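You operate a simulated robot arm through the tools that you are given. There is no shell and no other tool.

You run a simulated robot arm. Do the job below in one go: nothing can be reset, and whatever is moved stays where it is left.

## Task
Top up the carriage pot with grit and stand it on the black pot mat.
Fine: one fill, mix switch at GRIT; bring the carriage back to LOAD; leave the other starter pots.

Only the result counts: the job must be done as asked and must still hold three seconds after the hand-in. Knocking over, shifting, dropping, spilling or breaking anything else fails it.

## Robot
A 7-joint arm with a two-finger gripper, fixed in place. Base frame: the origin is at the foot of the arm, x ahead of it, y to its left, z up; the work surface is at about z = 0. Readings come in mm, rad, newtons and seconds.
With the tool pointing down near the work surface it reaches from about 160 to 380 mm from the base axis. Its first joint turns from -1.257 to 1.257 rad. Payload 0.6 kg.
The TCP is the grasp point between the finger pads, 22 mm short of the fingertips. In the tool frame z runs along the fingers and y along their closing line. The gripper opens to 92 mm. The gripper's body begins 65 mm behind the TCP.
Orientation is that of the tool frame in the base frame, as a unit quaternion [x, y, z, w]. With the fingers straight down and closing along the base's y, the tool's x points along the base's -x, its y along +y and its z along -z.

## Interface
- The arm moves only by the tool arm_command. Its argument "moves" is a list that holds one entry, the list of rows, each a list of 7 numbers: the finger opening in mm, from 0 to 92, then the shift along the base's x, y, z in mm, then the turn, a rotation vector about the base's x, y, z in degrees. In form: [[[claw, tx, ty, tz, rx, ry, rz], ...]]. A call has 1 to 20 rows; each row is the pose to reach, as a shift and turn from the pose commanded when the call began. A row lasts 0.2 s, in which the tool goes at most 50 mm and 0.15 rad; a call with a longer step from one row to the next is refused whole, and so is a gripper value outside its range. A pose out of reach is approached as far as the arm can. The call stops where the force on the tool passes 40 N (or 10 N more than at its start, if that is more) or the arm is blocked; 0.2 s more then pass. The fingers move at their own pace and stop on an object; they squeeze with about 21 N. The grip force told is the motor's: it shows also when the fingers shut on nothing. Time passes only in rows, and 0.2 s behind the last, so rows that repeat a pose let the fingers close. It gives the time, the measured TCP pose, the force on the tool (base axes), the opening and the grip force at its end, in the units of the frame above (readings bear some noise), with the torque about the TCP (base axes, N m) and any sound that the robot's microphone picked up, and new pictures: "views" is both (left out), scene, wrist or none.
- Cameras (640 x 400 px; columns grow to the right, rows downward): "scene" is fixed at [50.4, -263.6, 418.5]; the picture's right is [0.84, -0.54, 0.00], its down [-0.23, -0.35, -0.91] and it looks along [0.49, 0.76, -0.42] (base axes); focal length 230 px, centre (320, 200). "wrist" rides on the gripper at [71, 19, -102] in the tool frame; the picture's right is [-0.26, 0.97, 0.00], its down [-0.75, -0.20, -0.62] and it looks along [-0.60, -0.16, 0.78] (tool axes); focal length 280 px, centre (320, 200). There is no depth. A picture from a camera that has moved, and an enlarged one, comes with that camera's place and axes in the base frame and with its lens.
- zoom(camera, box): a new picture of the part [left, top, right, bottom] of that camera's present view, enlarged. No time passes.
- finish_job(): hands the job in; it is judged then, once.

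Places have to be worked out from the pictures, the camera data and where the tool is seen. Open the gripper and draw the arm clear of the work before you hand the job in, unless the task says otherwise.

The tools are called after ">>>" as a command line: name --argument value ..., lists and objects as JSON in quotes. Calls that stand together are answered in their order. arm_command: Moves the arm, as the interface text tells. Its arguments: {"type":"object","properties":{"moves":{"type":"array","items":{"type":"array","items":{"type":"array","items":{"type":"number"}}}},"views":{"type":"string","enum":["both","scene","wrist","none"]}},"required":["moves"]} The other tools are called the same way: zoom (camera, box) takes an enlarged picture of a part of a camera's view; finish_job () hands the job in.

At the start:

```text
t: 0.0
position: [195.5, 54.7, 357.4]
tool_rot: [0.0, 1.0, 0.0, 0.0]
wrist_force: [0.1, -0.6, -0.6]
moment: [0.01, 0.0, 0.01]
opening: 92.0
grip_force: 0.0
```

scene: 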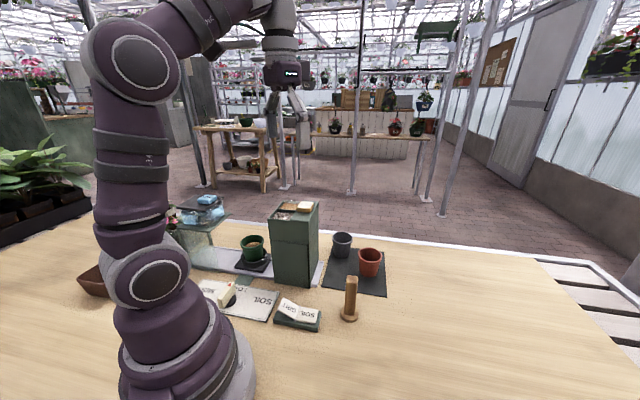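
wrist: 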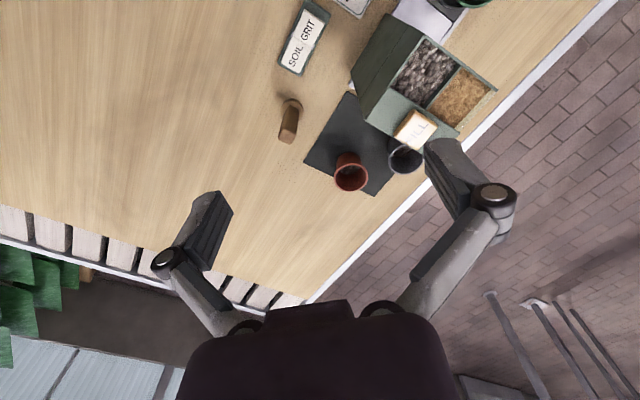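

The pictures show a green hopper dispenser, a carriage with a green pot, a SOIL/GRIT switch, a black mat with two pots and a wooden peg. I'll enlarge the views to make out the details.

>>> zoom --camera "scene" --box '[160, 180, 400, 330]'

>>> zoom --camera "wrist" --box '[260, 0, 520, 200]'

>>> zoom --camera "scene" --box '[160, 190, 280, 265]'

>>> zoom --camera "scene" --box '[190, 255, 350, 335]'

```text
2.67 times, centred on (280, 255) of scene
camera zoom: at [50.4, -263.6, 418.5], right [0.84, -0.54, 0.0], down [-0.23, -0.35, -0.91], along [0.49, 0.76, -0.42], focal length 613 px, centre (427, 53)
```

zoom: 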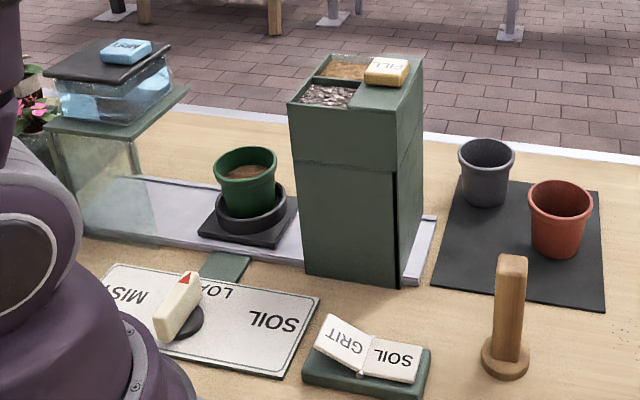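

```text
2.00 times, centred on (390, 100) of wrist
camera zoom: at [125.6, 73.9, 457.7], right [0.26, 0.97, 0.0], down [0.75, -0.2, 0.62], along [0.6, -0.16, -0.78], focal length 561 px, centre (180, 400)
```

zoom: 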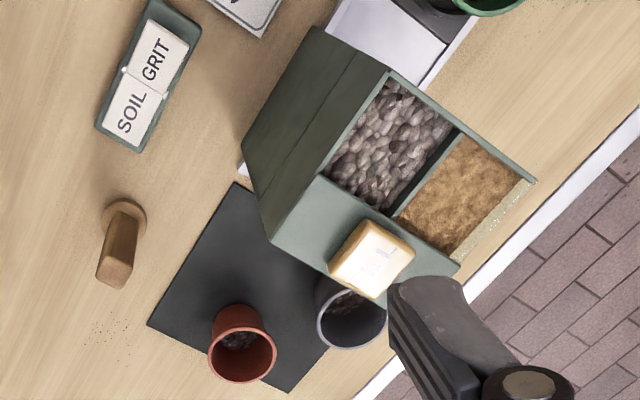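

```text
5.33 times, centred on (220, 228) of scene
camera zoom: at [50.4, -263.6, 418.5], right [0.84, -0.54, 0.0], down [-0.23, -0.35, -0.91], along [0.49, 0.76, -0.42], focal length 1225 px, centre (853, 53)
```

zoom: 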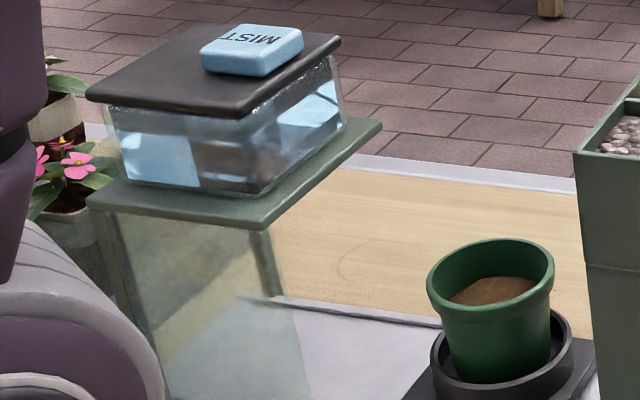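

```text
4.00 times, centred on (270, 295) of scene
camera zoom: at [50.4, -263.6, 418.5], right [0.84, -0.54, 0.0], down [-0.23, -0.35, -0.91], along [0.49, 0.76, -0.42], focal length 919 px, centre (520, -180)
```

zoom: 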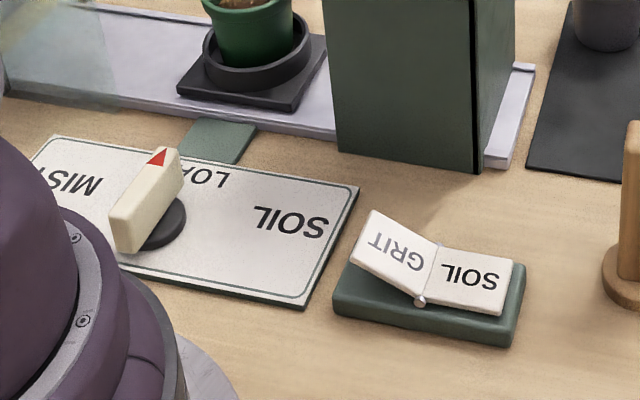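

The rocker switch lies near (185, 33), the pointer knob near (83, 150), the hopper around (240, 150) and the carriage pot near (171, 264). I'll turn the wrist in place to get a better wrist-camera view of the knob, rail and pot.

>>> arm_command --moves '[[[92, 0, 0, 0, 0, 0, 8], [92, 0, 0, 0, 0, 0, 16], [92, 0, 0, 0, 0, 0, 24], [92, 0, 0, 0, 0, 0, 32], [92, 0, 0, 0, 0, 0, 40], [92, 0, 0, 0, 0, 0, 48], [92, 0, 0, 0, 0, 0, 56], [92, 0, 0, 0, 0, 0, 64]]]' --views "both"

```text
t: 0.5
position: [196.3, 54.3, 356.9]
tool_rot: [-0.059, 0.998, 0.003, 0.0]
wrist_force: [4.4, 26.8, -12.9]
moment: [-3.3, -0.57, -2.21]
opening: 92.1
grip_force: 0.1
stopped in row 2: the force on the tool passed its limit at 130 N (the readings are from after the stop); the commanded pose is now the measured one
camera wrist: at [124.0, 65.2, 457.8], right [0.15, 0.99, 0.01], down [0.77, -0.12, 0.62], along [0.62, -0.09, -0.78], focal length 280 px, centre (320, 200)
```

scene: 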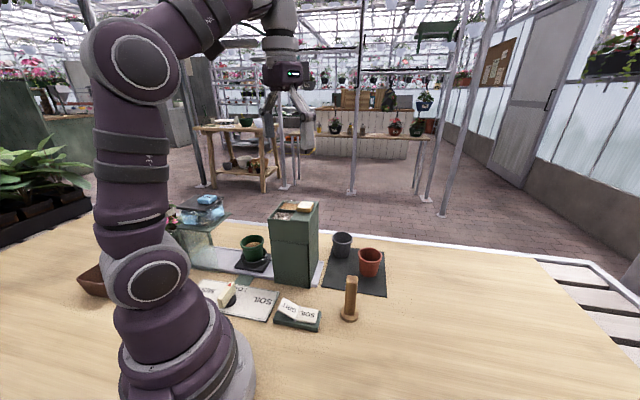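
wrist: 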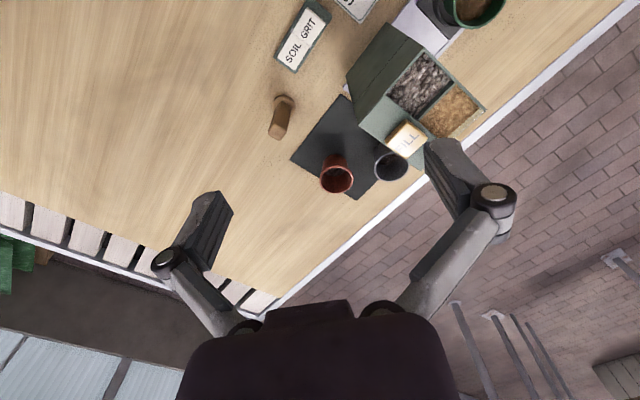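

The turn was blocked after about 7° with a large side load, probably the wrist fouling the arm in this folded-up posture. I'll back the turn out and move outward a bit before trying again.

>>> arm_command --moves '[[[92, 0, 0, 0, 0, 0, -3], [92, 5, 0, 0, 0, 0, -7], [92, 15, 0, -10, 0, 0, -7], [92, 30, 0, -20, 0, 0, -7], [92, 30, 0, -20, 0, 0, -7]]]' --views "scene"

```text
t: 1.7
position: [226.9, 54.1, 338.4]
tool_rot: [0.0, 1.0, 0.002, -0.001]
wrist_force: [0.2, -0.2, -0.1]
moment: [0.02, 0.03, 0.01]
opening: 92.1
grip_force: 0.0
```

scene: 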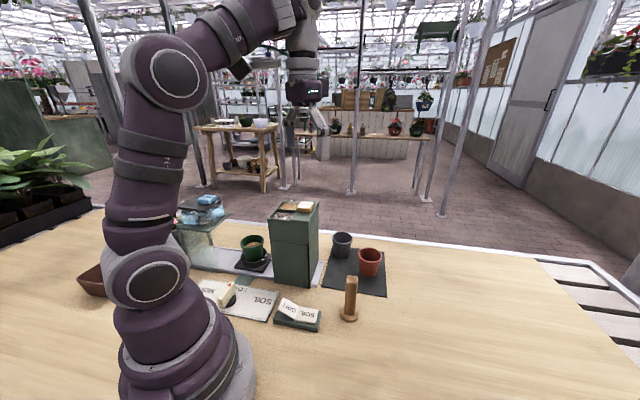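

The load is gone and the arm is free. I'll lower to about z=250, where the forearm slopes down and the camera has more room, then turn the wrist gently.

>>> arm_command --moves '[[[92, 0, 0, -30, 0, 0, 0], [92, 0, -5, -60, 0, 0, 0], [92, 0, -10, -90, 0, 0, 0], [92, 0, -10, -90, 0, 0, 6], [92, 0, -10, -90, 0, 0, 12], [92, 0, -10, -90, 0, 0, 18], [92, 0, -10, -90, 0, 0, 24], [92, 0, -10, -90, 0, 0, 30]]]' --views "both"

```text
t: 3.5
position: [225.9, 44.6, 247.5]
tool_rot: [-0.26, 0.966, 0.002, -0.001]
wrist_force: [0.4, -0.2, 0.5]
moment: [0.02, 0.01, 0.0]
opening: 92.1
grip_force: 0.1
camera wrist: at [155.5, 25.9, 348.1], right [-0.26, 0.97, 0.0], down [0.76, 0.2, 0.62], along [0.6, 0.16, -0.78], focal length 280 px, centre (320, 200)
```

scene: 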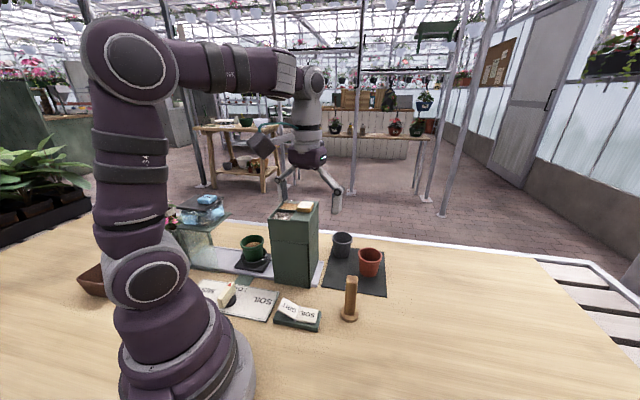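
wrist: 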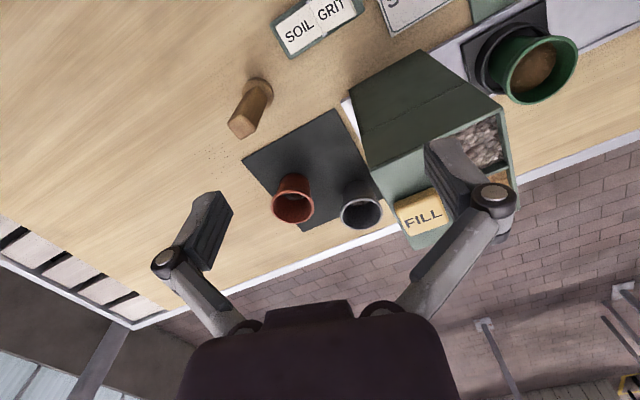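

Turning is free at this height. I'll keep turning to about 94° yaw so that the camera looks along +y at the knob, rail and pot.

>>> arm_command --moves '[[[92, -3, -5, 0, 0, 0, 8], [92, -6, -10, 0, 0, 0, 16], [92, -9, -15, 0, 0, 0, 24], [92, -12, -20, 0, 0, 0, 32], [92, -15, -25, 0, 0, 0, 40], [92, -18, -30, 0, 0, 0, 48], [92, -20, -35, 0, 0, 0, 56], [92, -20, -40, 0, 0, 0, 64]]]' --views "both"

```text
t: 5.3
position: [206.3, 4.4, 246.1]
tool_rot: [0.732, -0.682, -0.002, 0.002]
wrist_force: [-0.1, -0.4, -0.2]
moment: [0.02, -0.01, 0.04]
opening: 91.9
grip_force: 0.1
camera wrist: at [192.9, -67.0, 347.4], right [-0.98, 0.19, 0.0], down [0.15, 0.77, 0.62], along [0.12, 0.61, -0.78], focal length 280 px, centre (320, 200)
```

scene: 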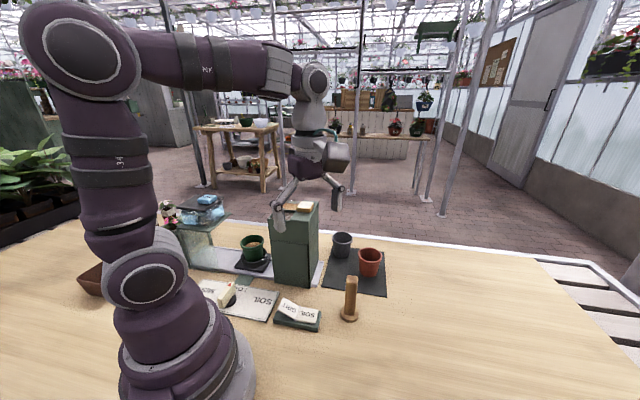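
wrist: 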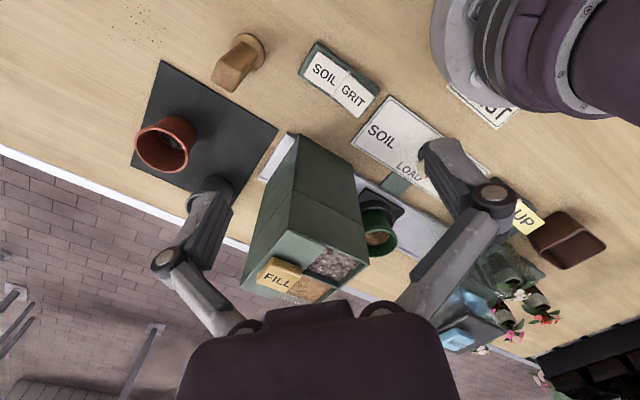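

The view is good, though the finger hides the knob. I'll zoom on the rocker, the labels and the yellow note.

>>> zoom --camera "wrist" --box '[290, 30, 450, 130]'

>>> zoom --camera "wrist" --box '[320, 80, 640, 280]'

```text
4.00 times, centred on (370, 80) of wrist
camera zoom: at [192.9, -67.0, 347.4], right [-0.98, 0.19, 0.0], down [0.15, 0.77, 0.62], along [0.12, 0.61, -0.78], focal length 1122 px, centre (120, 680)
```

zoom: 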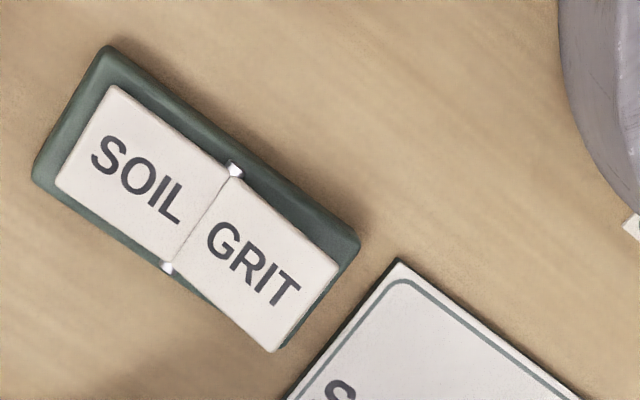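

```text
2.00 times, centred on (480, 180) of wrist
camera zoom: at [192.9, -67.0, 347.4], right [-0.98, 0.19, 0.0], down [0.15, 0.77, 0.62], along [0.12, 0.61, -0.78], focal length 561 px, centre (0, 240)
```

zoom: 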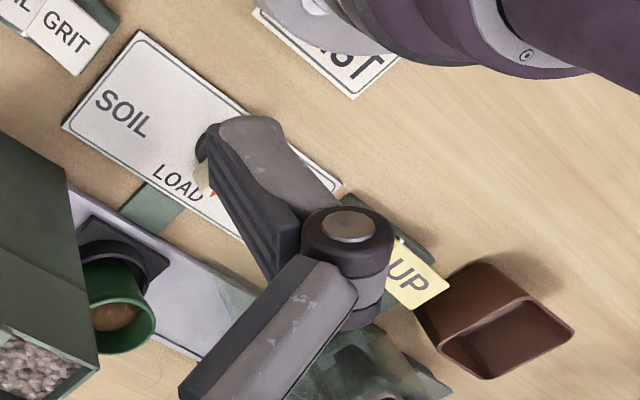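

The rocker's hinge line is clear, with GRIT toward the knob plate. I'll turn another 30° so that the knob comes between the fingers.

>>> arm_command --moves '[[[92, 0, 0, 0, 0, 0, 7], [92, 0, 0, 0, 0, 0, 14], [92, 0, 0, 0, 0, 0, 21], [92, 0, 0, 0, 0, 0, 28], [92, 0, 0, 0, 0, 0, 30]]]' --views "wrist"

```text
t: 6.5
position: [206.1, 4.8, 248.6]
tool_rot: [0.883, -0.469, -0.001, 0.002]
wrist_force: [-0.2, 0.6, 0.0]
moment: [0.01, -0.02, 0.0]
opening: 92.1
grip_force: 0.1
camera wrist: at [230.4, -64.4, 347.7], right [-0.95, -0.32, 0.0], down [-0.25, 0.74, 0.62], along [-0.2, 0.59, -0.78], focal length 280 px, centre (320, 200)
```

wrist: 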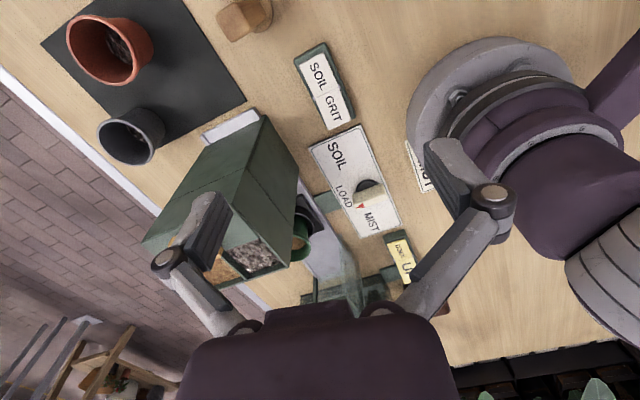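

>>> zoom --camera "wrist" --box '[290, 110, 450, 210]'

>>> zoom --camera "wrist" --box '[280, 190, 440, 320]'

>>> zoom --camera "wrist" --box '[30, 0, 290, 170]'

```text
4.00 times, centred on (370, 160) of wrist
camera zoom: at [230.4, -64.4, 347.7], right [-0.95, -0.32, 0.0], down [-0.25, 0.74, 0.62], along [-0.2, 0.59, -0.78], focal length 1122 px, centre (120, 360)
```

zoom: 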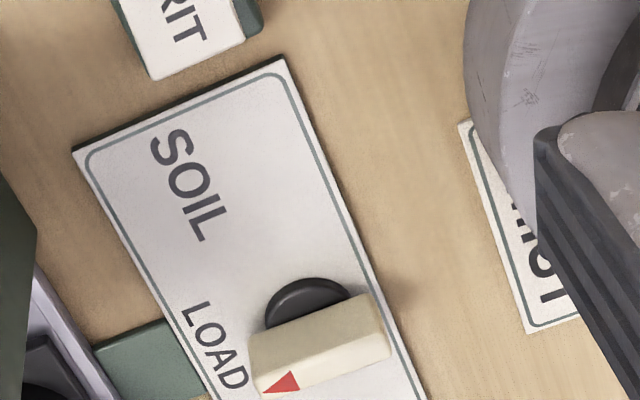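

```text
3.08 times, centred on (360, 255) of wrist
camera zoom: at [230.4, -64.4, 347.7], right [-0.95, -0.32, 0.0], down [-0.25, 0.74, 0.62], along [-0.2, 0.59, -0.78], focal length 863 px, centre (197, 31)
```

zoom: 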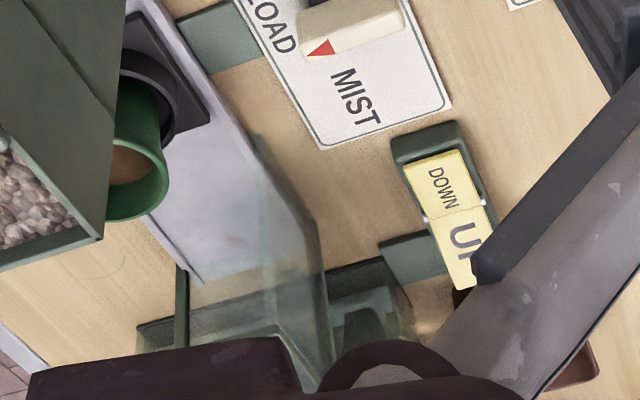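

```text
2.35 times, centred on (160, 85) of wrist
camera zoom: at [230.4, -64.4, 347.7], right [-0.95, -0.32, 0.0], down [-0.25, 0.74, 0.62], along [-0.2, 0.59, -0.78], focal length 660 px, centre (696, 471)
```

zoom: 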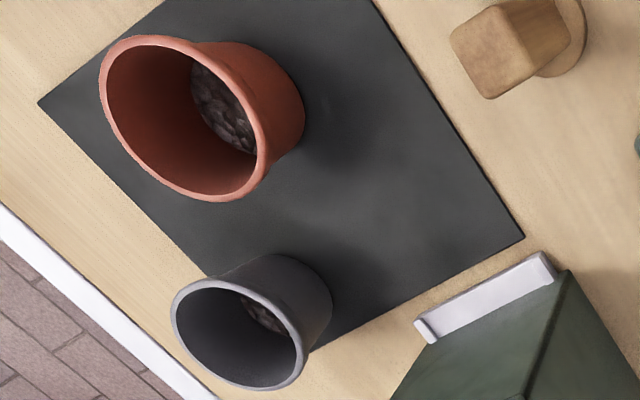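

The plate reads SOIL / LOAD / MIST and the pointer is at LOAD. The rocker's SOIL half looks pressed down, hinge near (189, 31), GRIT end near (162, 60). I'll close the fingers and hover above the GRIT half at about (170, 51).

>>> arm_command --moves '[[[60, -7, 9, -20, 0, 0, 0], [40, -14, 18, -40, 0, 0, 0], [20, -22, 28, -60, 0, 0, 0], [0, -30, 38, -80, 0, 0, 0], [0, -36, 47, -97, 0, 0, 0], [0, -36, 47, -127, 0, 0, 0], [0, -36, 47, -157, 0, 0, 0], [0, -36, 47, -157, 0, 0, 0]]]' --views "both"

```text
t: 8.3
position: [171.5, 52.3, 89.2]
tool_rot: [0.882, -0.47, -0.001, 0.001]
wrist_force: [0.3, -1.4, 0.0]
moment: [0.0, -0.02, -0.04]
opening: 0.2
grip_force: 21.1
camera wrist: at [195.3, -16.7, 189.3], right [-0.95, -0.32, 0.0], down [-0.25, 0.74, 0.62], along [-0.2, 0.59, -0.78], focal length 280 px, centre (320, 200)
```

scene: 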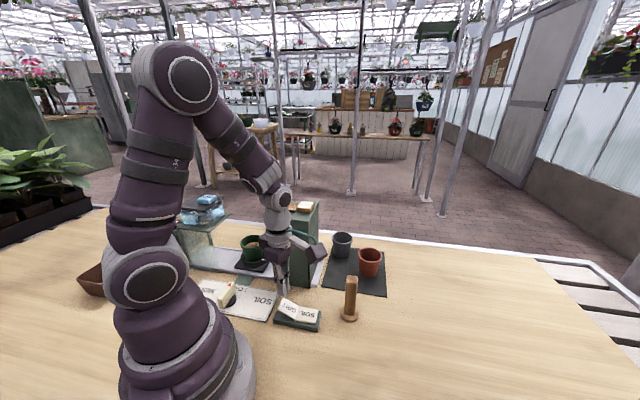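
wrist: 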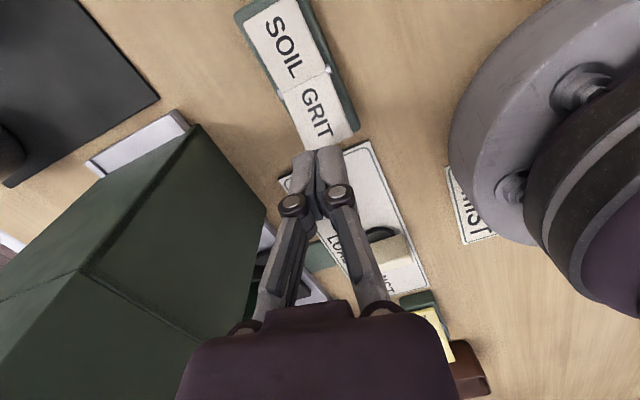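

The closed fingertips hover near the GRIT half. I'll zoom to verify the rocker tilt and exact location, and to read the plate near the base.

>>> zoom --camera "wrist" --box '[220, 0, 380, 170]'

>>> zoom --camera "wrist" --box '[430, 150, 530, 250]'

>>> zoom --camera "scene" --box '[240, 240, 360, 340]'

```text
2.35 times, centred on (300, 85) of wrist
camera zoom: at [195.3, -16.7, 189.3], right [-0.95, -0.32, 0.0], down [-0.25, 0.74, 0.62], along [-0.2, 0.59, -0.78], focal length 660 px, centre (367, 471)
```

zoom: 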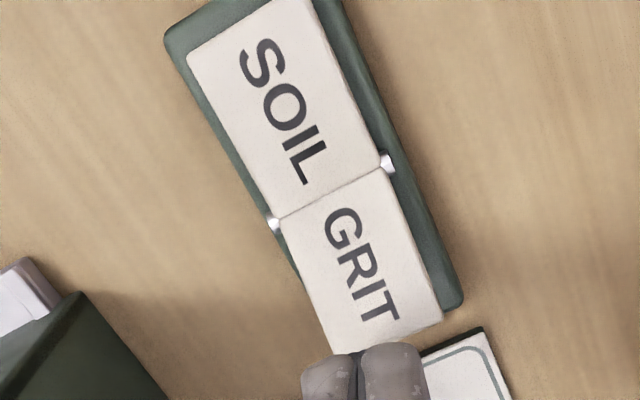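

```text
4.00 times, centred on (480, 200) of wrist
camera zoom: at [195.3, -16.7, 189.3], right [-0.95, -0.32, 0.0], down [-0.25, 0.74, 0.62], along [-0.2, 0.59, -0.78], focal length 1122 px, centre (-320, 200)
```

zoom: 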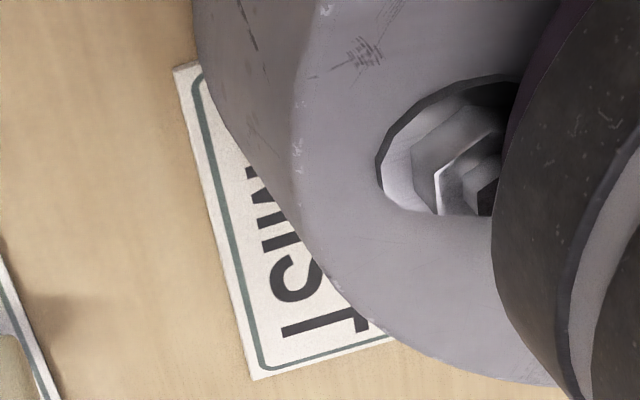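

```text
4.00 times, centred on (300, 290) of scene
camera zoom: at [50.4, -263.6, 418.5], right [0.84, -0.54, 0.0], down [-0.23, -0.35, -0.91], along [0.49, 0.76, -0.42], focal length 919 px, centre (400, -160)
```

zoom: 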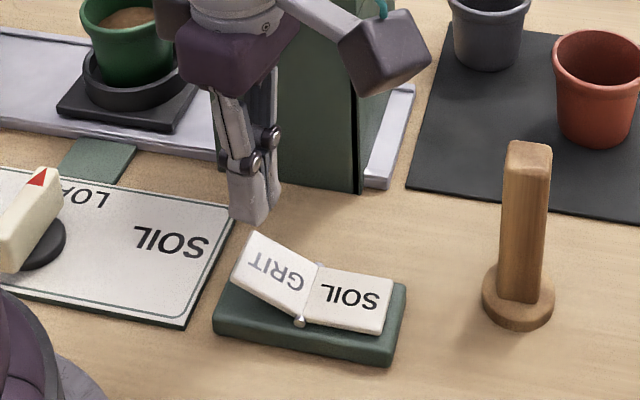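

The rocker is V-shaped with the GRIT half raised and SOIL down, so I need to press GRIT. The tips are right above a point about 28 mm from the hinge, so I'll go down in small steps and listen for the click.

>>> arm_command --moves '[[[0, 0, 0, -20, 0, 0, 0], [0, 0, 0, -35, 0, 0, 0], [0, 0, 0, -38, 0, 0, 0], [0, 0, 0, -40, 0, 0, 0], [0, 0, 0, -42, 0, 0, 0], [0, 0, 0, -44, 0, 0, 0], [0, 0, 0, -46, 0, 0, 0]]]' --views "both"

```text
t: 9.9
position: [169.2, 51.2, 44.1]
tool_rot: [0.883, -0.469, -0.001, 0.001]
wrist_force: [0.6, 0.0, 0.1]
moment: [0.02, 0.01, -0.03]
opening: 0.0
grip_force: 21.4
camera wrist: at [194.0, -17.7, 145.4], right [-0.95, -0.32, 0.0], down [-0.25, 0.74, 0.62], along [-0.2, 0.59, -0.78], focal length 280 px, centre (320, 200)
```

scene: 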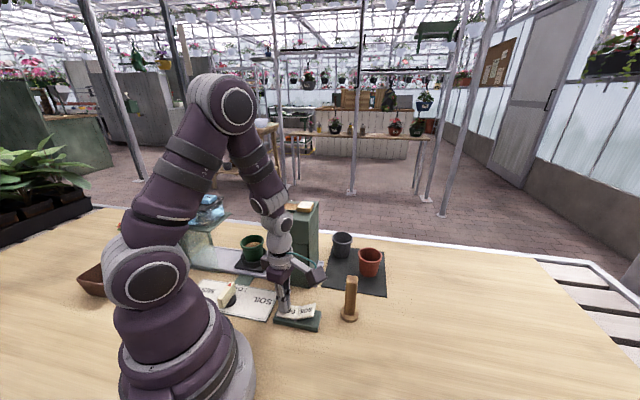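
wrist: 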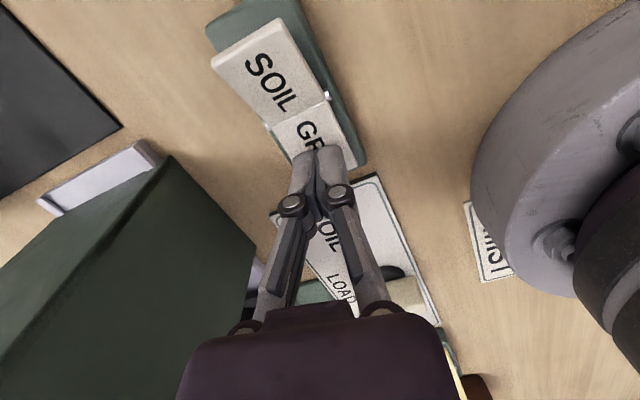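

The SOIL half now looks raised and GRIT lowered. I'll lift off and check with zooms.

>>> arm_command --moves '[[[0, 0, 0, 20, 0, 0, 0], [0, 0, 0, 50, 0, 0, 0], [0, 0, 0, 80, 0, 0, 0], [0, 0, 0, 80, 0, 0, 0]]]' --views "both"

>>> zoom --camera "scene" --box '[180, 240, 360, 340]'

>>> zoom --camera "wrist" --box '[220, 0, 460, 300]'

```text
t: 10.9
position: [170.6, 52.5, 124.7]
tool_rot: [0.883, -0.469, -0.001, 0.003]
wrist_force: [0.5, 0.1, 0.0]
moment: [0.02, 0.0, -0.01]
opening: 0.0
grip_force: 21.0
camera wrist: at [195.7, -17.0, 225.7], right [-0.95, -0.32, 0.0], down [-0.25, 0.74, 0.62], along [-0.2, 0.59, -0.78], focal length 280 px, centre (320, 200)
```

scene: 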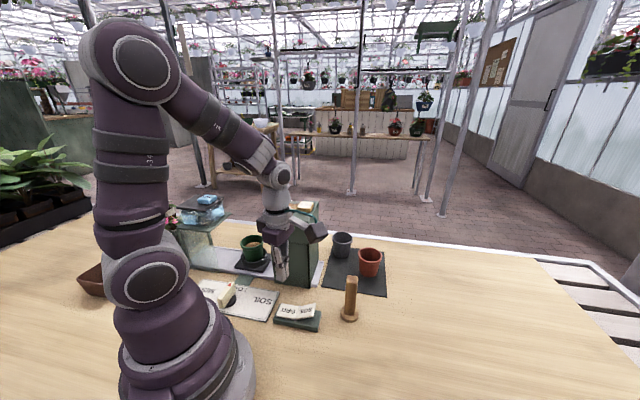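
wrist: 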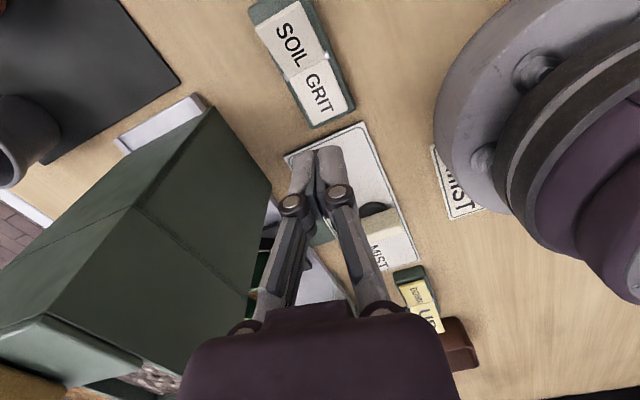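

```text
3.56 times, centred on (270, 290) of scene
camera zoom: at [50.4, -263.6, 418.5], right [0.84, -0.54, 0.0], down [-0.23, -0.35, -0.91], along [0.49, 0.76, -0.42], focal length 817 px, centre (498, -120)
```

zoom: 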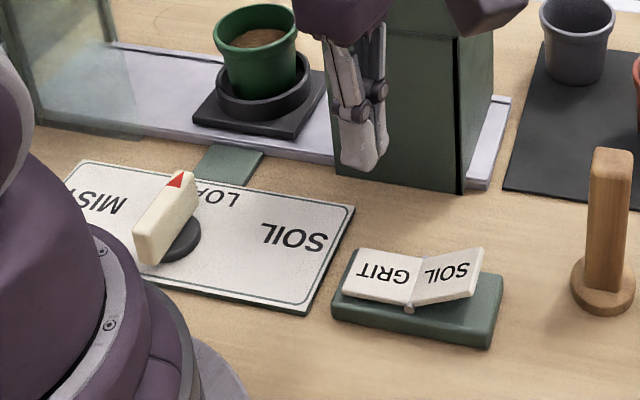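

```text
1.33 times, centred on (340, 150) of wrist
camera zoom: at [195.7, -17.0, 225.7], right [-0.95, -0.32, 0.0], down [-0.25, 0.74, 0.62], along [-0.2, 0.59, -0.78], focal length 374 px, centre (293, 267)
```

zoom: 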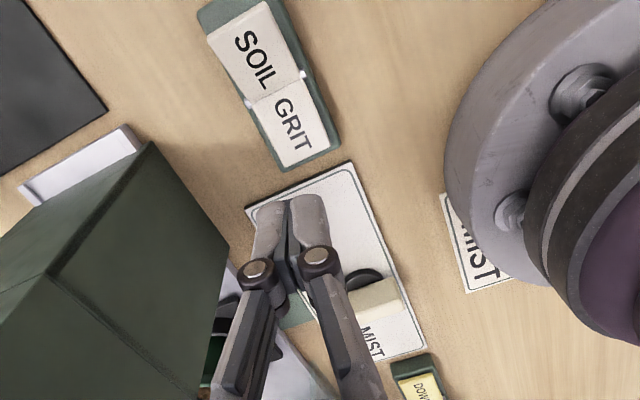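

GRIT is now down and SOIL raised, so the switch is set. Next I'll go high over the knob at about (84, 148) while turning toward 225° yaw, so the fingers will straddle the pointer bar with the camera on the outer side.

>>> arm_command --moves '[[[0, 0, 0, 25, 0, 0, 6], [0, -5, 6, 50, 0, 0, 14], [20, -12, 14, 56, 0, 0, 22], [40, -19, 22, 56, 0, 0, 30], [60, -26, 31, 56, 0, 0, 38], [60, -34, 40, 56, 0, 0, 46], [60, -42, 49, 56, 0, 0, 54], [60, -50, 59, 56, 0, 0, 62], [60, -58, 68, 56, 0, 0, 70], [60, -66, 78, 56, 0, 0, 78], [60, -74, 88, 56, 0, 0, 86], [60, -82, 94, 56, 0, 0, 94], [60, -86, 97, 56, 0, 0, 101]]]' --views "both"

```text
t: 13.7
position: [83.4, 148.5, 181.0]
tool_rot: [0.923, 0.384, 0.001, 0.002]
wrist_force: [-0.1, -1.1, -0.2]
moment: [-0.01, -0.02, 0.0]
opening: 60.1
grip_force: 0.2
camera wrist: at [147.6, 186.1, 281.9], right [0.5, -0.87, 0.0], down [-0.68, -0.39, 0.62], along [-0.54, -0.31, -0.78], focal length 280 px, centre (320, 200)
```

scene: 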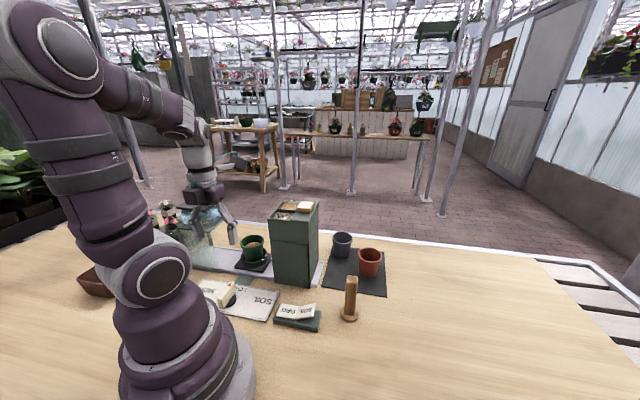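
wrist: 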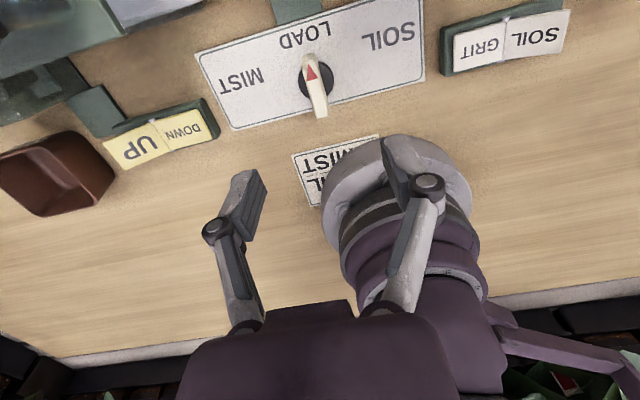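

The yaw is reached and the knob is in clear view. I'll zoom on the knob and on the label plate by the base.

>>> zoom --camera "wrist" --box '[190, 0, 430, 130]'

>>> zoom --camera "wrist" --box '[280, 120, 400, 220]'

>>> zoom --camera "wrist" --box '[0, 0, 240, 180]'

```text
2.67 times, centred on (310, 65) of wrist
camera zoom: at [147.6, 186.1, 281.9], right [0.5, -0.87, 0.0], down [-0.68, -0.39, 0.62], along [-0.54, -0.31, -0.78], focal length 748 px, centre (347, 560)
```

zoom: 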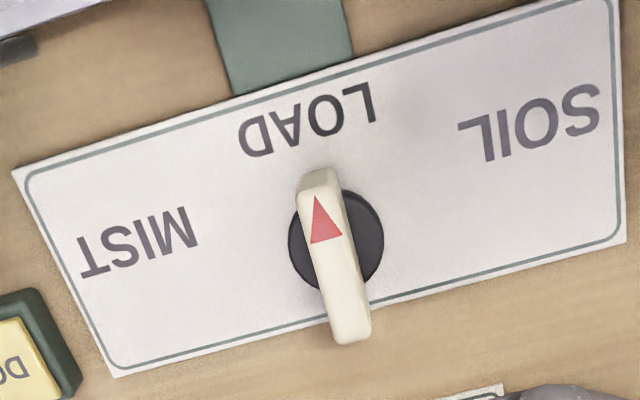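

```text
4.00 times, centred on (340, 170) of wrist
camera zoom: at [147.6, 186.1, 281.9], right [0.5, -0.87, 0.0], down [-0.68, -0.39, 0.62], along [-0.54, -0.31, -0.78], focal length 1122 px, centre (240, 320)
```

zoom: 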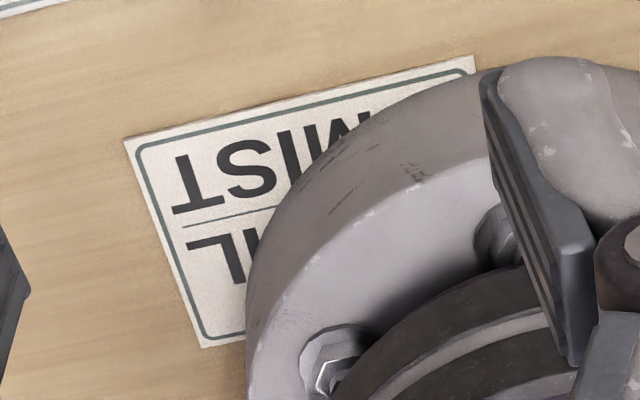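

```text
2.22 times, centred on (120, 90) of wrist
camera zoom: at [147.6, 186.1, 281.9], right [0.5, -0.87, 0.0], down [-0.68, -0.39, 0.62], along [-0.54, -0.31, -0.78], focal length 623 px, centre (764, 444)
```

zoom: 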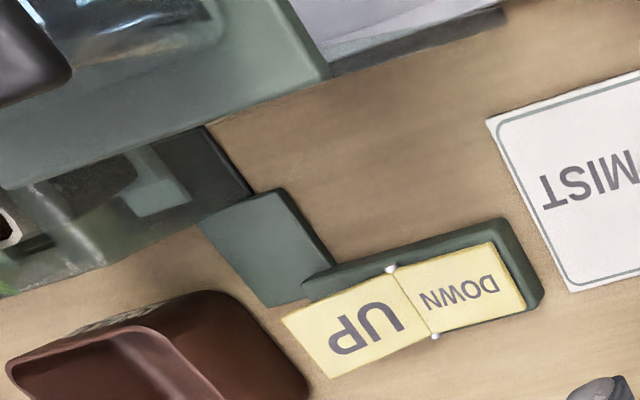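

The pointer bar's centre works out near (81, 151.5), running at about 43–45°, with its top near z≈32. I'll centre over it and come down with the fingers open either side of the bar.

>>> arm_command --moves '[[[60, -3.3, 3.2, -20, 0, 0, 0], [60, -3.3, 3.2, -50, 0, 0, 0], [60, -3.3, 3.2, -80, 0, 0, 0], [60, -3.3, 3.2, -105, 0, 0, 0], [60, -3.3, 3.2, -115, 0, 0, 0], [60, -3.3, 3.2, -115, 0, 0, 0]]]' --views "both"

```text
t: 15.1
position: [81.2, 152.5, 63.9]
tool_rot: [0.924, 0.383, 0.001, 0.002]
wrist_force: [0.1, 0.2, -0.2]
moment: [0.02, -0.04, 0.0]
opening: 59.8
grip_force: 0.1
camera wrist: at [144.6, 189.6, 165.5], right [0.5, -0.87, 0.0], down [-0.68, -0.39, 0.62], along [-0.54, -0.31, -0.78], focal length 280 px, centre (320, 200)
```

scene: 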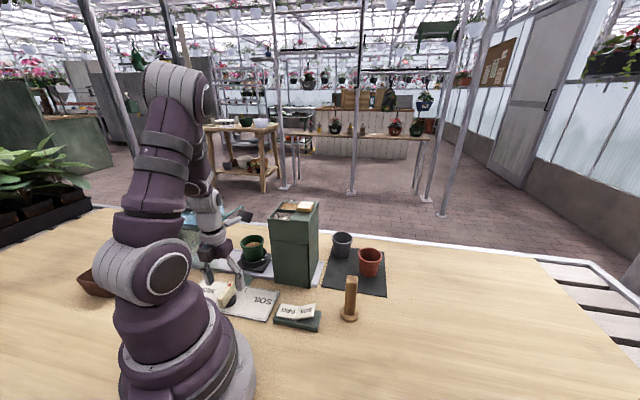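
wrist: 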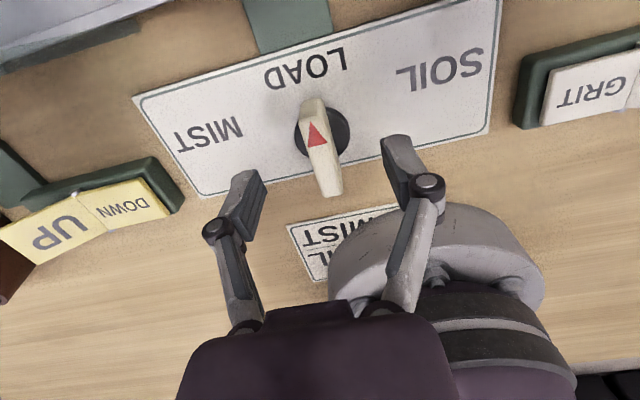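

The bar lies between the fingers, centred on (81.5, 152) at about 42.5°. I'll trim the yaw by −2.5°, go down to TCP z≈34 and close on the bar.

>>> arm_command --moves '[[[60, 0, 0, -12, 0, 0, -2.5], [60, 0, 0, -24, 0, 0, -2.5], [60, 0, 0, -31, 0, 0, -2.5], [60, 0, 0, -31, 0, 0, -2.5], [30, 0, 0, -31, 0, 0, -2.5], [10, 0, 0, -31, 0, 0, -2.5], [5, 0, 0, -31, 0, 0, -2.5], [5, 0, 0, -31, 0, 0, -2.5], [5, 0, 0, -31, 0, 0, -2.5]]]' --views "both"

```text
t: 17.1
position: [81.5, 151.3, 33.6]
tool_rot: [0.932, 0.362, 0.002, 0.003]
wrist_force: [7.8, -12.9, 4.6]
moment: [-0.23, -0.21, 0.14]
opening: 13.0
grip_force: 27.5
camera wrist: at [146.7, 186.5, 135.1], right [0.46, -0.89, 0.01], down [-0.7, -0.35, 0.62], along [-0.55, -0.29, -0.78], focal length 280 px, centre (320, 200)
```

scene: 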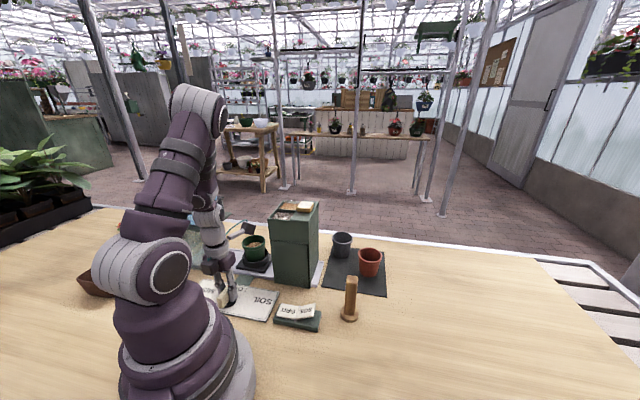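
wrist: 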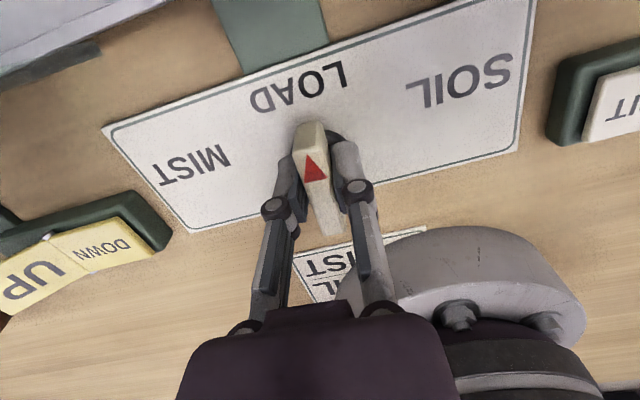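

The bar is gripped (13 mm) with about 15 N of side load along the closing line, so I'll shift about 1 mm with it to relieve that. Then I'll turn the first −16° toward SOIL.

>>> arm_command --moves '[[[5, 1, -1, 0, 0, 0, 0], [5, 1, -1, 0, 0, 0, 0], [5, 1, -1, 0, 0, 0, -5], [5, 1, -1, 0, 0, 0, -10], [5, 1, -1, 0, 0, 0, -15]]]' --views "both"

```text
t: 18.3
position: [81.2, 150.7, 34.5]
tool_rot: [0.971, 0.237, 0.0, 0.0]
wrist_force: [3.3, 10.7, -11.8]
moment: [0.19, 0.09, 0.02]
opening: 12.9
grip_force: 27.3
camera wrist: at [153.8, 167.2, 135.2], right [0.21, -0.98, 0.0], down [-0.77, -0.16, 0.62], along [-0.61, -0.13, -0.78], focal length 280 px, centre (320, 200)
```

scene: 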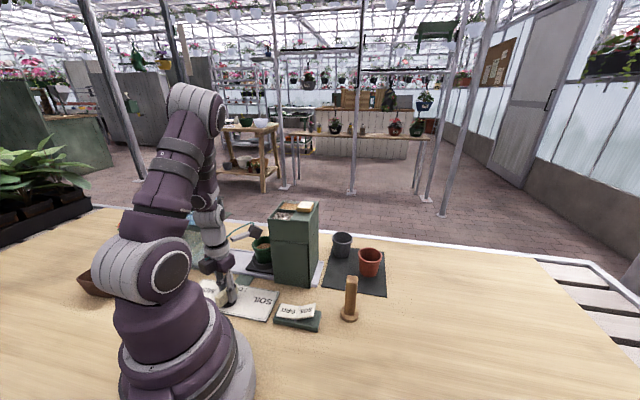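
wrist: 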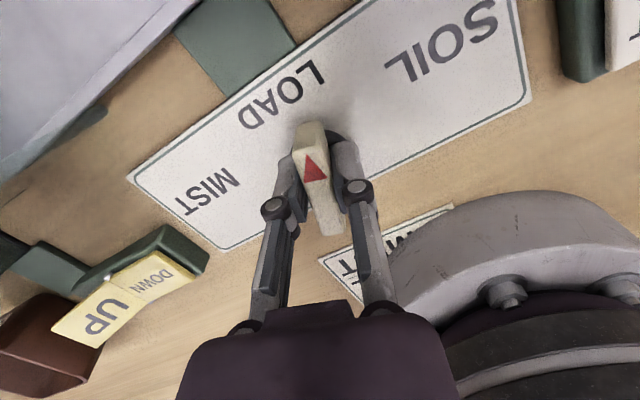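

The carriage follows the knob: the pot has moved toward the hopper. I'll continue the turn in 6° steps to about −57° in total, with a small recentring.

>>> arm_command --moves '[[[5, -0.4, 0.4, 0, 0, 0, -6], [5, -0.4, 0.4, 0, 0, 0, -12], [5, -0.4, 0.4, 0, 0, 0, -18], [5, -0.4, 0.4, 0, 0, 0, -24], [5, -0.4, 0.4, 0, 0, 0, -30], [5, -0.4, 0.4, 0, 0, 0, -36], [5, -0.4, 0.4, 0, 0, 0, -42], [5, -0.4, 0.4, 0, 0, 0, -42]]]' --views "both"

```text
t: 20.1
position: [82.2, 148.8, 34.2]
tool_rot: [0.992, -0.128, 0.002, 0.005]
wrist_force: [21.1, -24.1, -0.9]
moment: [-0.44, -0.35, 0.06]
opening: 12.8
grip_force: 28.4
camera wrist: at [145.7, 114.1, 135.4], right [-0.5, -0.87, 0.01], down [-0.68, 0.4, 0.62], along [-0.54, 0.3, -0.79], focal length 280 px, centre (320, 200)
```

scene: 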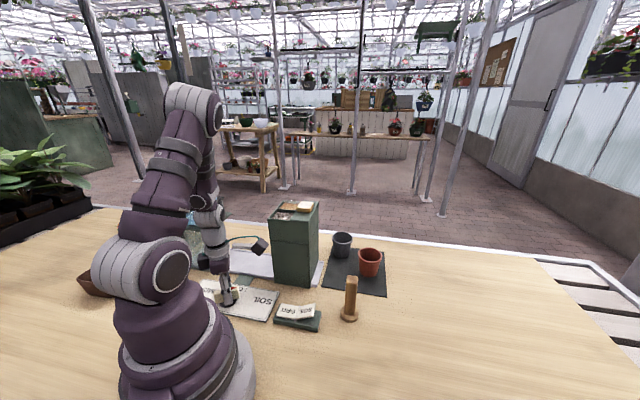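
wrist: 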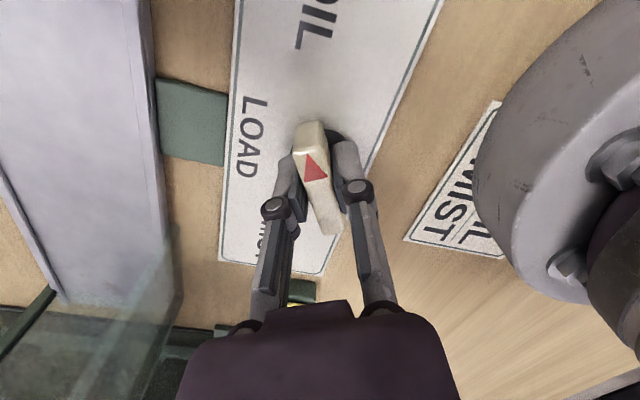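

The turn is at −57° and the pot is now under the hopper. Side load has grown to about 32 N as the TCP was pulled to (82.2, 148.8), so I'll ease the commanded centre that way and re-read.

>>> arm_command --moves '[[[5, 0.5, -1.0, 0, 0, 0, 0], [5, 0.9, -1.8, 0, 0, 0, 0], [5, 0.9, -1.8, 0, 0, 0, 0]]]' --views "none"

>>> zoom --camera "scene" --box '[170, 190, 350, 310]'

>>> zoom --camera "wrist" --box '[200, 40, 440, 270]'

```text
t: 20.9
position: [81.6, 149.2, 34.9]
tool_rot: [0.992, -0.126, 0.0, 0.002]
wrist_force: [10.8, -7.0, -17.1]
moment: [-0.25, -0.71, -0.02]
opening: 12.9
grip_force: 27.7
```

```text
3.33 times, centred on (260, 250) of scene
camera zoom: at [50.4, -263.6, 418.5], right [0.84, -0.54, 0.0], down [-0.23, -0.35, -0.91], along [0.49, 0.76, -0.42], focal length 766 px, centre (520, 33)
```

zoom: 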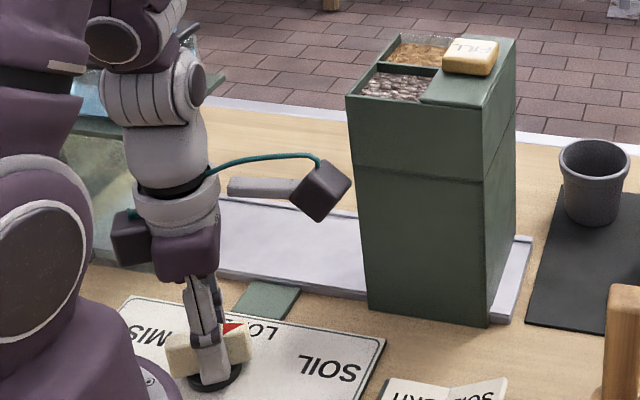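

```text
1.74 times, centred on (320, 155) of wrist
camera zoom: at [146.0, 113.5, 135.1], right [-0.5, -0.87, 0.0], down [-0.68, 0.39, 0.62], along [-0.54, 0.31, -0.78], focal length 488 px, centre (320, 278)
```

zoom: 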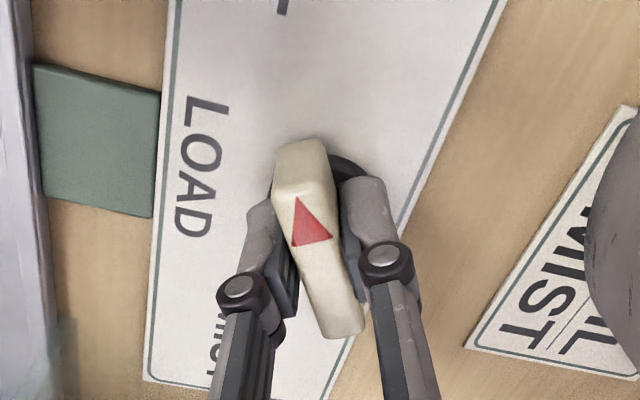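

The load has dropped. From the label positions SOIL lies about 76° from LOAD, so I'll turn another 18° in small steps and look.

>>> arm_command --moves '[[[5, 0, 0, -0.4, 0, 0, -4], [5, 0, 0, -0.4, 0, 0, -8], [5, 0, 0, -0.4, 0, 0, -12], [5, 0, 0, -0.4, 0, 0, -15], [5, 0, 0, -0.4, 0, 0, -18], [5, 0, 0, -0.4, 0, 0, -18]]]' --views "both"

```text
t: 22.3
position: [80.5, 149.3, 34.0]
tool_rot: [0.96, -0.28, -0.001, 0.001]
wrist_force: [-10.2, -0.2, 24.9]
moment: [0.03, 0.26, 0.52]
opening: 18.2
grip_force: 27.9
camera wrist: at [131.6, 95.6, 134.5], right [-0.74, -0.67, 0.0], down [-0.52, 0.58, 0.63], along [-0.42, 0.46, -0.78], focal length 280 px, centre (320, 200)
```

scene: 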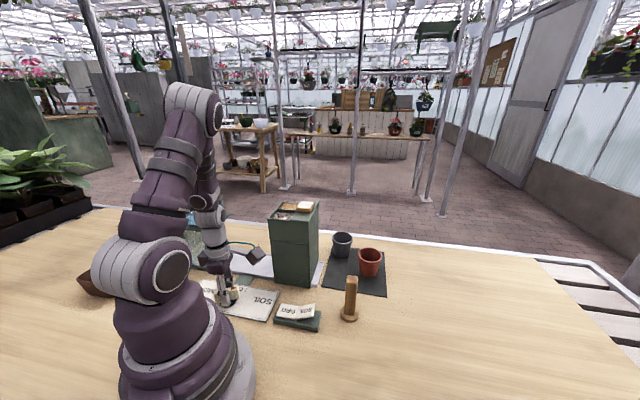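
wrist: 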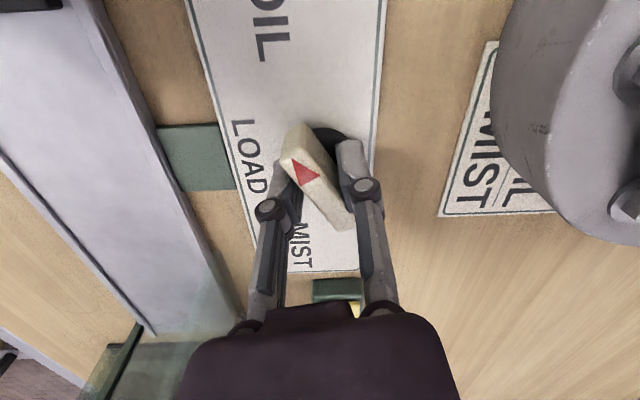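

The opening grew to 18 mm with torque on the wrist and the bar sits skewed in the fingers, so the knob is at its SOIL end stop at about 60°. I'll turn back about 13° to square up with the bar and unload it.

>>> arm_command --moves '[[[5, 0, 0, 0, 0, 0, 4], [5, 0, 0, 0, 0, 0, 8], [5, 0, 0, 0, 0, 0, 12], [5, 0, 0, 0, 0, 0, 14], [5, 0, 0, 0, 0, 0, 14]]]' --views "wrist"

>>> zoom --camera "wrist" --box '[200, 40, 440, 270]'

>>> zoom --camera "scene" --box '[180, 190, 360, 310]'

```text
t: 22.6
position: [80.8, 149.1, 33.2]
tool_rot: [0.964, -0.268, -0.001, 0.002]
wrist_force: [-0.7, -2.8, 11.4]
moment: [-0.02, 0.0, 0.28]
opening: 17.5
grip_force: 28.6
stopped in row 1: the force on the tool passed its limit at 47 N (the readings are from after the stop); the commanded pose is now the measured one
camera wrist: at [133.0, 96.9, 134.5], right [-0.72, -0.69, 0.0], down [-0.54, 0.57, 0.63], along [-0.43, 0.45, -0.78], focal length 280 px, centre (320, 200)
```

wrist: 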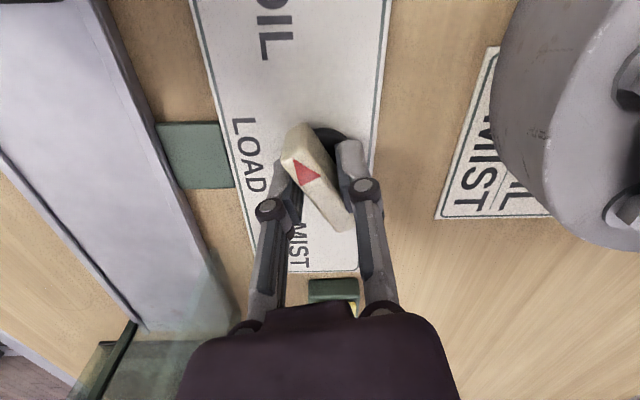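

```text
1.74 times, centred on (320, 155) of wrist
camera zoom: at [133.0, 96.9, 134.5], right [-0.72, -0.69, 0.0], down [-0.54, 0.57, 0.63], along [-0.43, 0.45, -0.78], focal length 488 px, centre (320, 278)
```

zoom: 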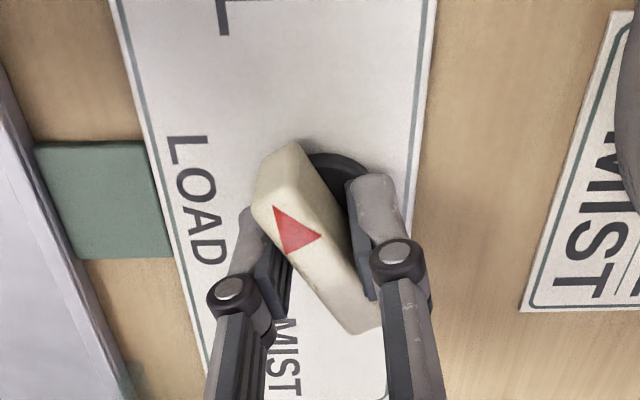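

```text
3.33 times, centred on (270, 250) of scene
camera zoom: at [50.5, -263.6, 418.5], right [0.84, -0.54, 0.0], down [-0.23, -0.35, -0.91], along [0.49, 0.76, -0.42], focal length 766 px, centre (487, 33)
```

zoom: 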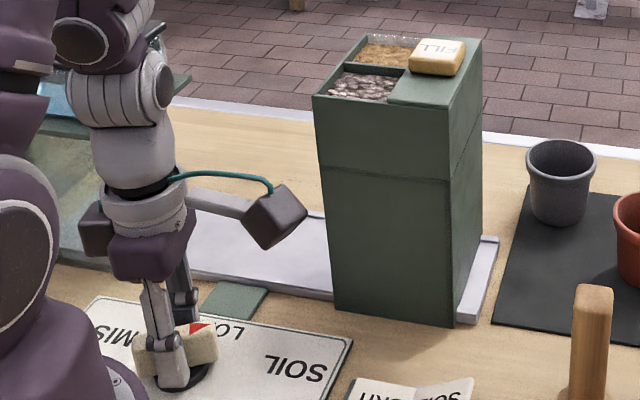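

The bar is jammed skew in the fingers at the SOIL stop. I'll just open the fingers in place, which releases it without turning anything.

>>> arm_command --moves '[[[30, 0, 0, 0, 0, 0, 0], [50, 0, 0, 0, 0, 0, 0], [60, 0, 0, 0, 0, 0, 0], [60, 0, 0, 0, 0, 0, 0]]]' --views "wrist"

>>> zoom --camera "wrist" --box '[200, 40, 440, 270]'

```text
t: 23.6
position: [81.8, 147.7, 34.1]
tool_rot: [0.963, -0.269, -0.002, 0.001]
wrist_force: [0.0, 0.1, -0.2]
moment: [0.02, -0.01, -0.01]
opening: 59.9
grip_force: 0.0
camera wrist: at [132.9, 96.8, 134.4], right [-0.72, -0.69, 0.0], down [-0.54, 0.57, 0.63], along [-0.43, 0.45, -0.78], focal length 280 px, centre (320, 200)
```

wrist: 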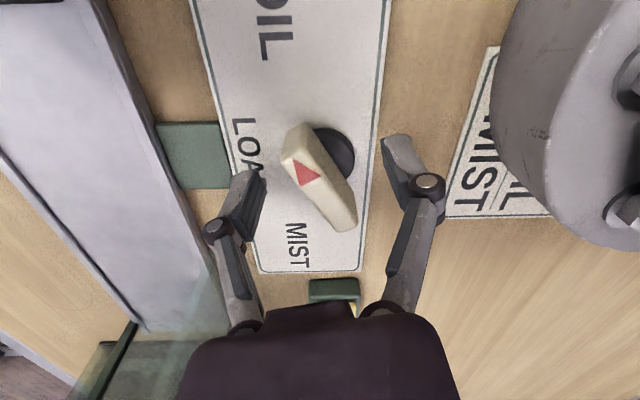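

```text
1.74 times, centred on (320, 155) of wrist
camera zoom: at [132.9, 96.8, 134.4], right [-0.72, -0.69, 0.0], down [-0.54, 0.57, 0.63], along [-0.43, 0.45, -0.78], focal length 488 px, centre (320, 278)
```

zoom: 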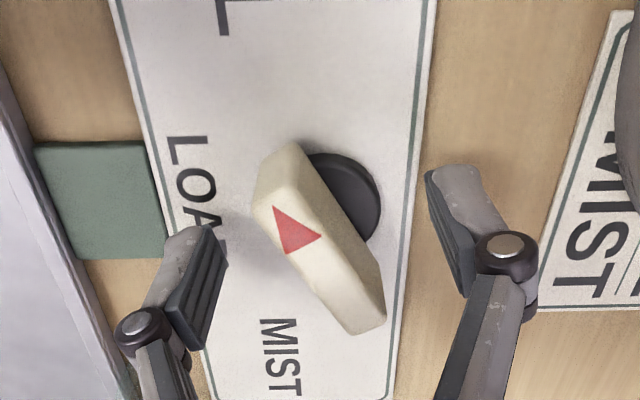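

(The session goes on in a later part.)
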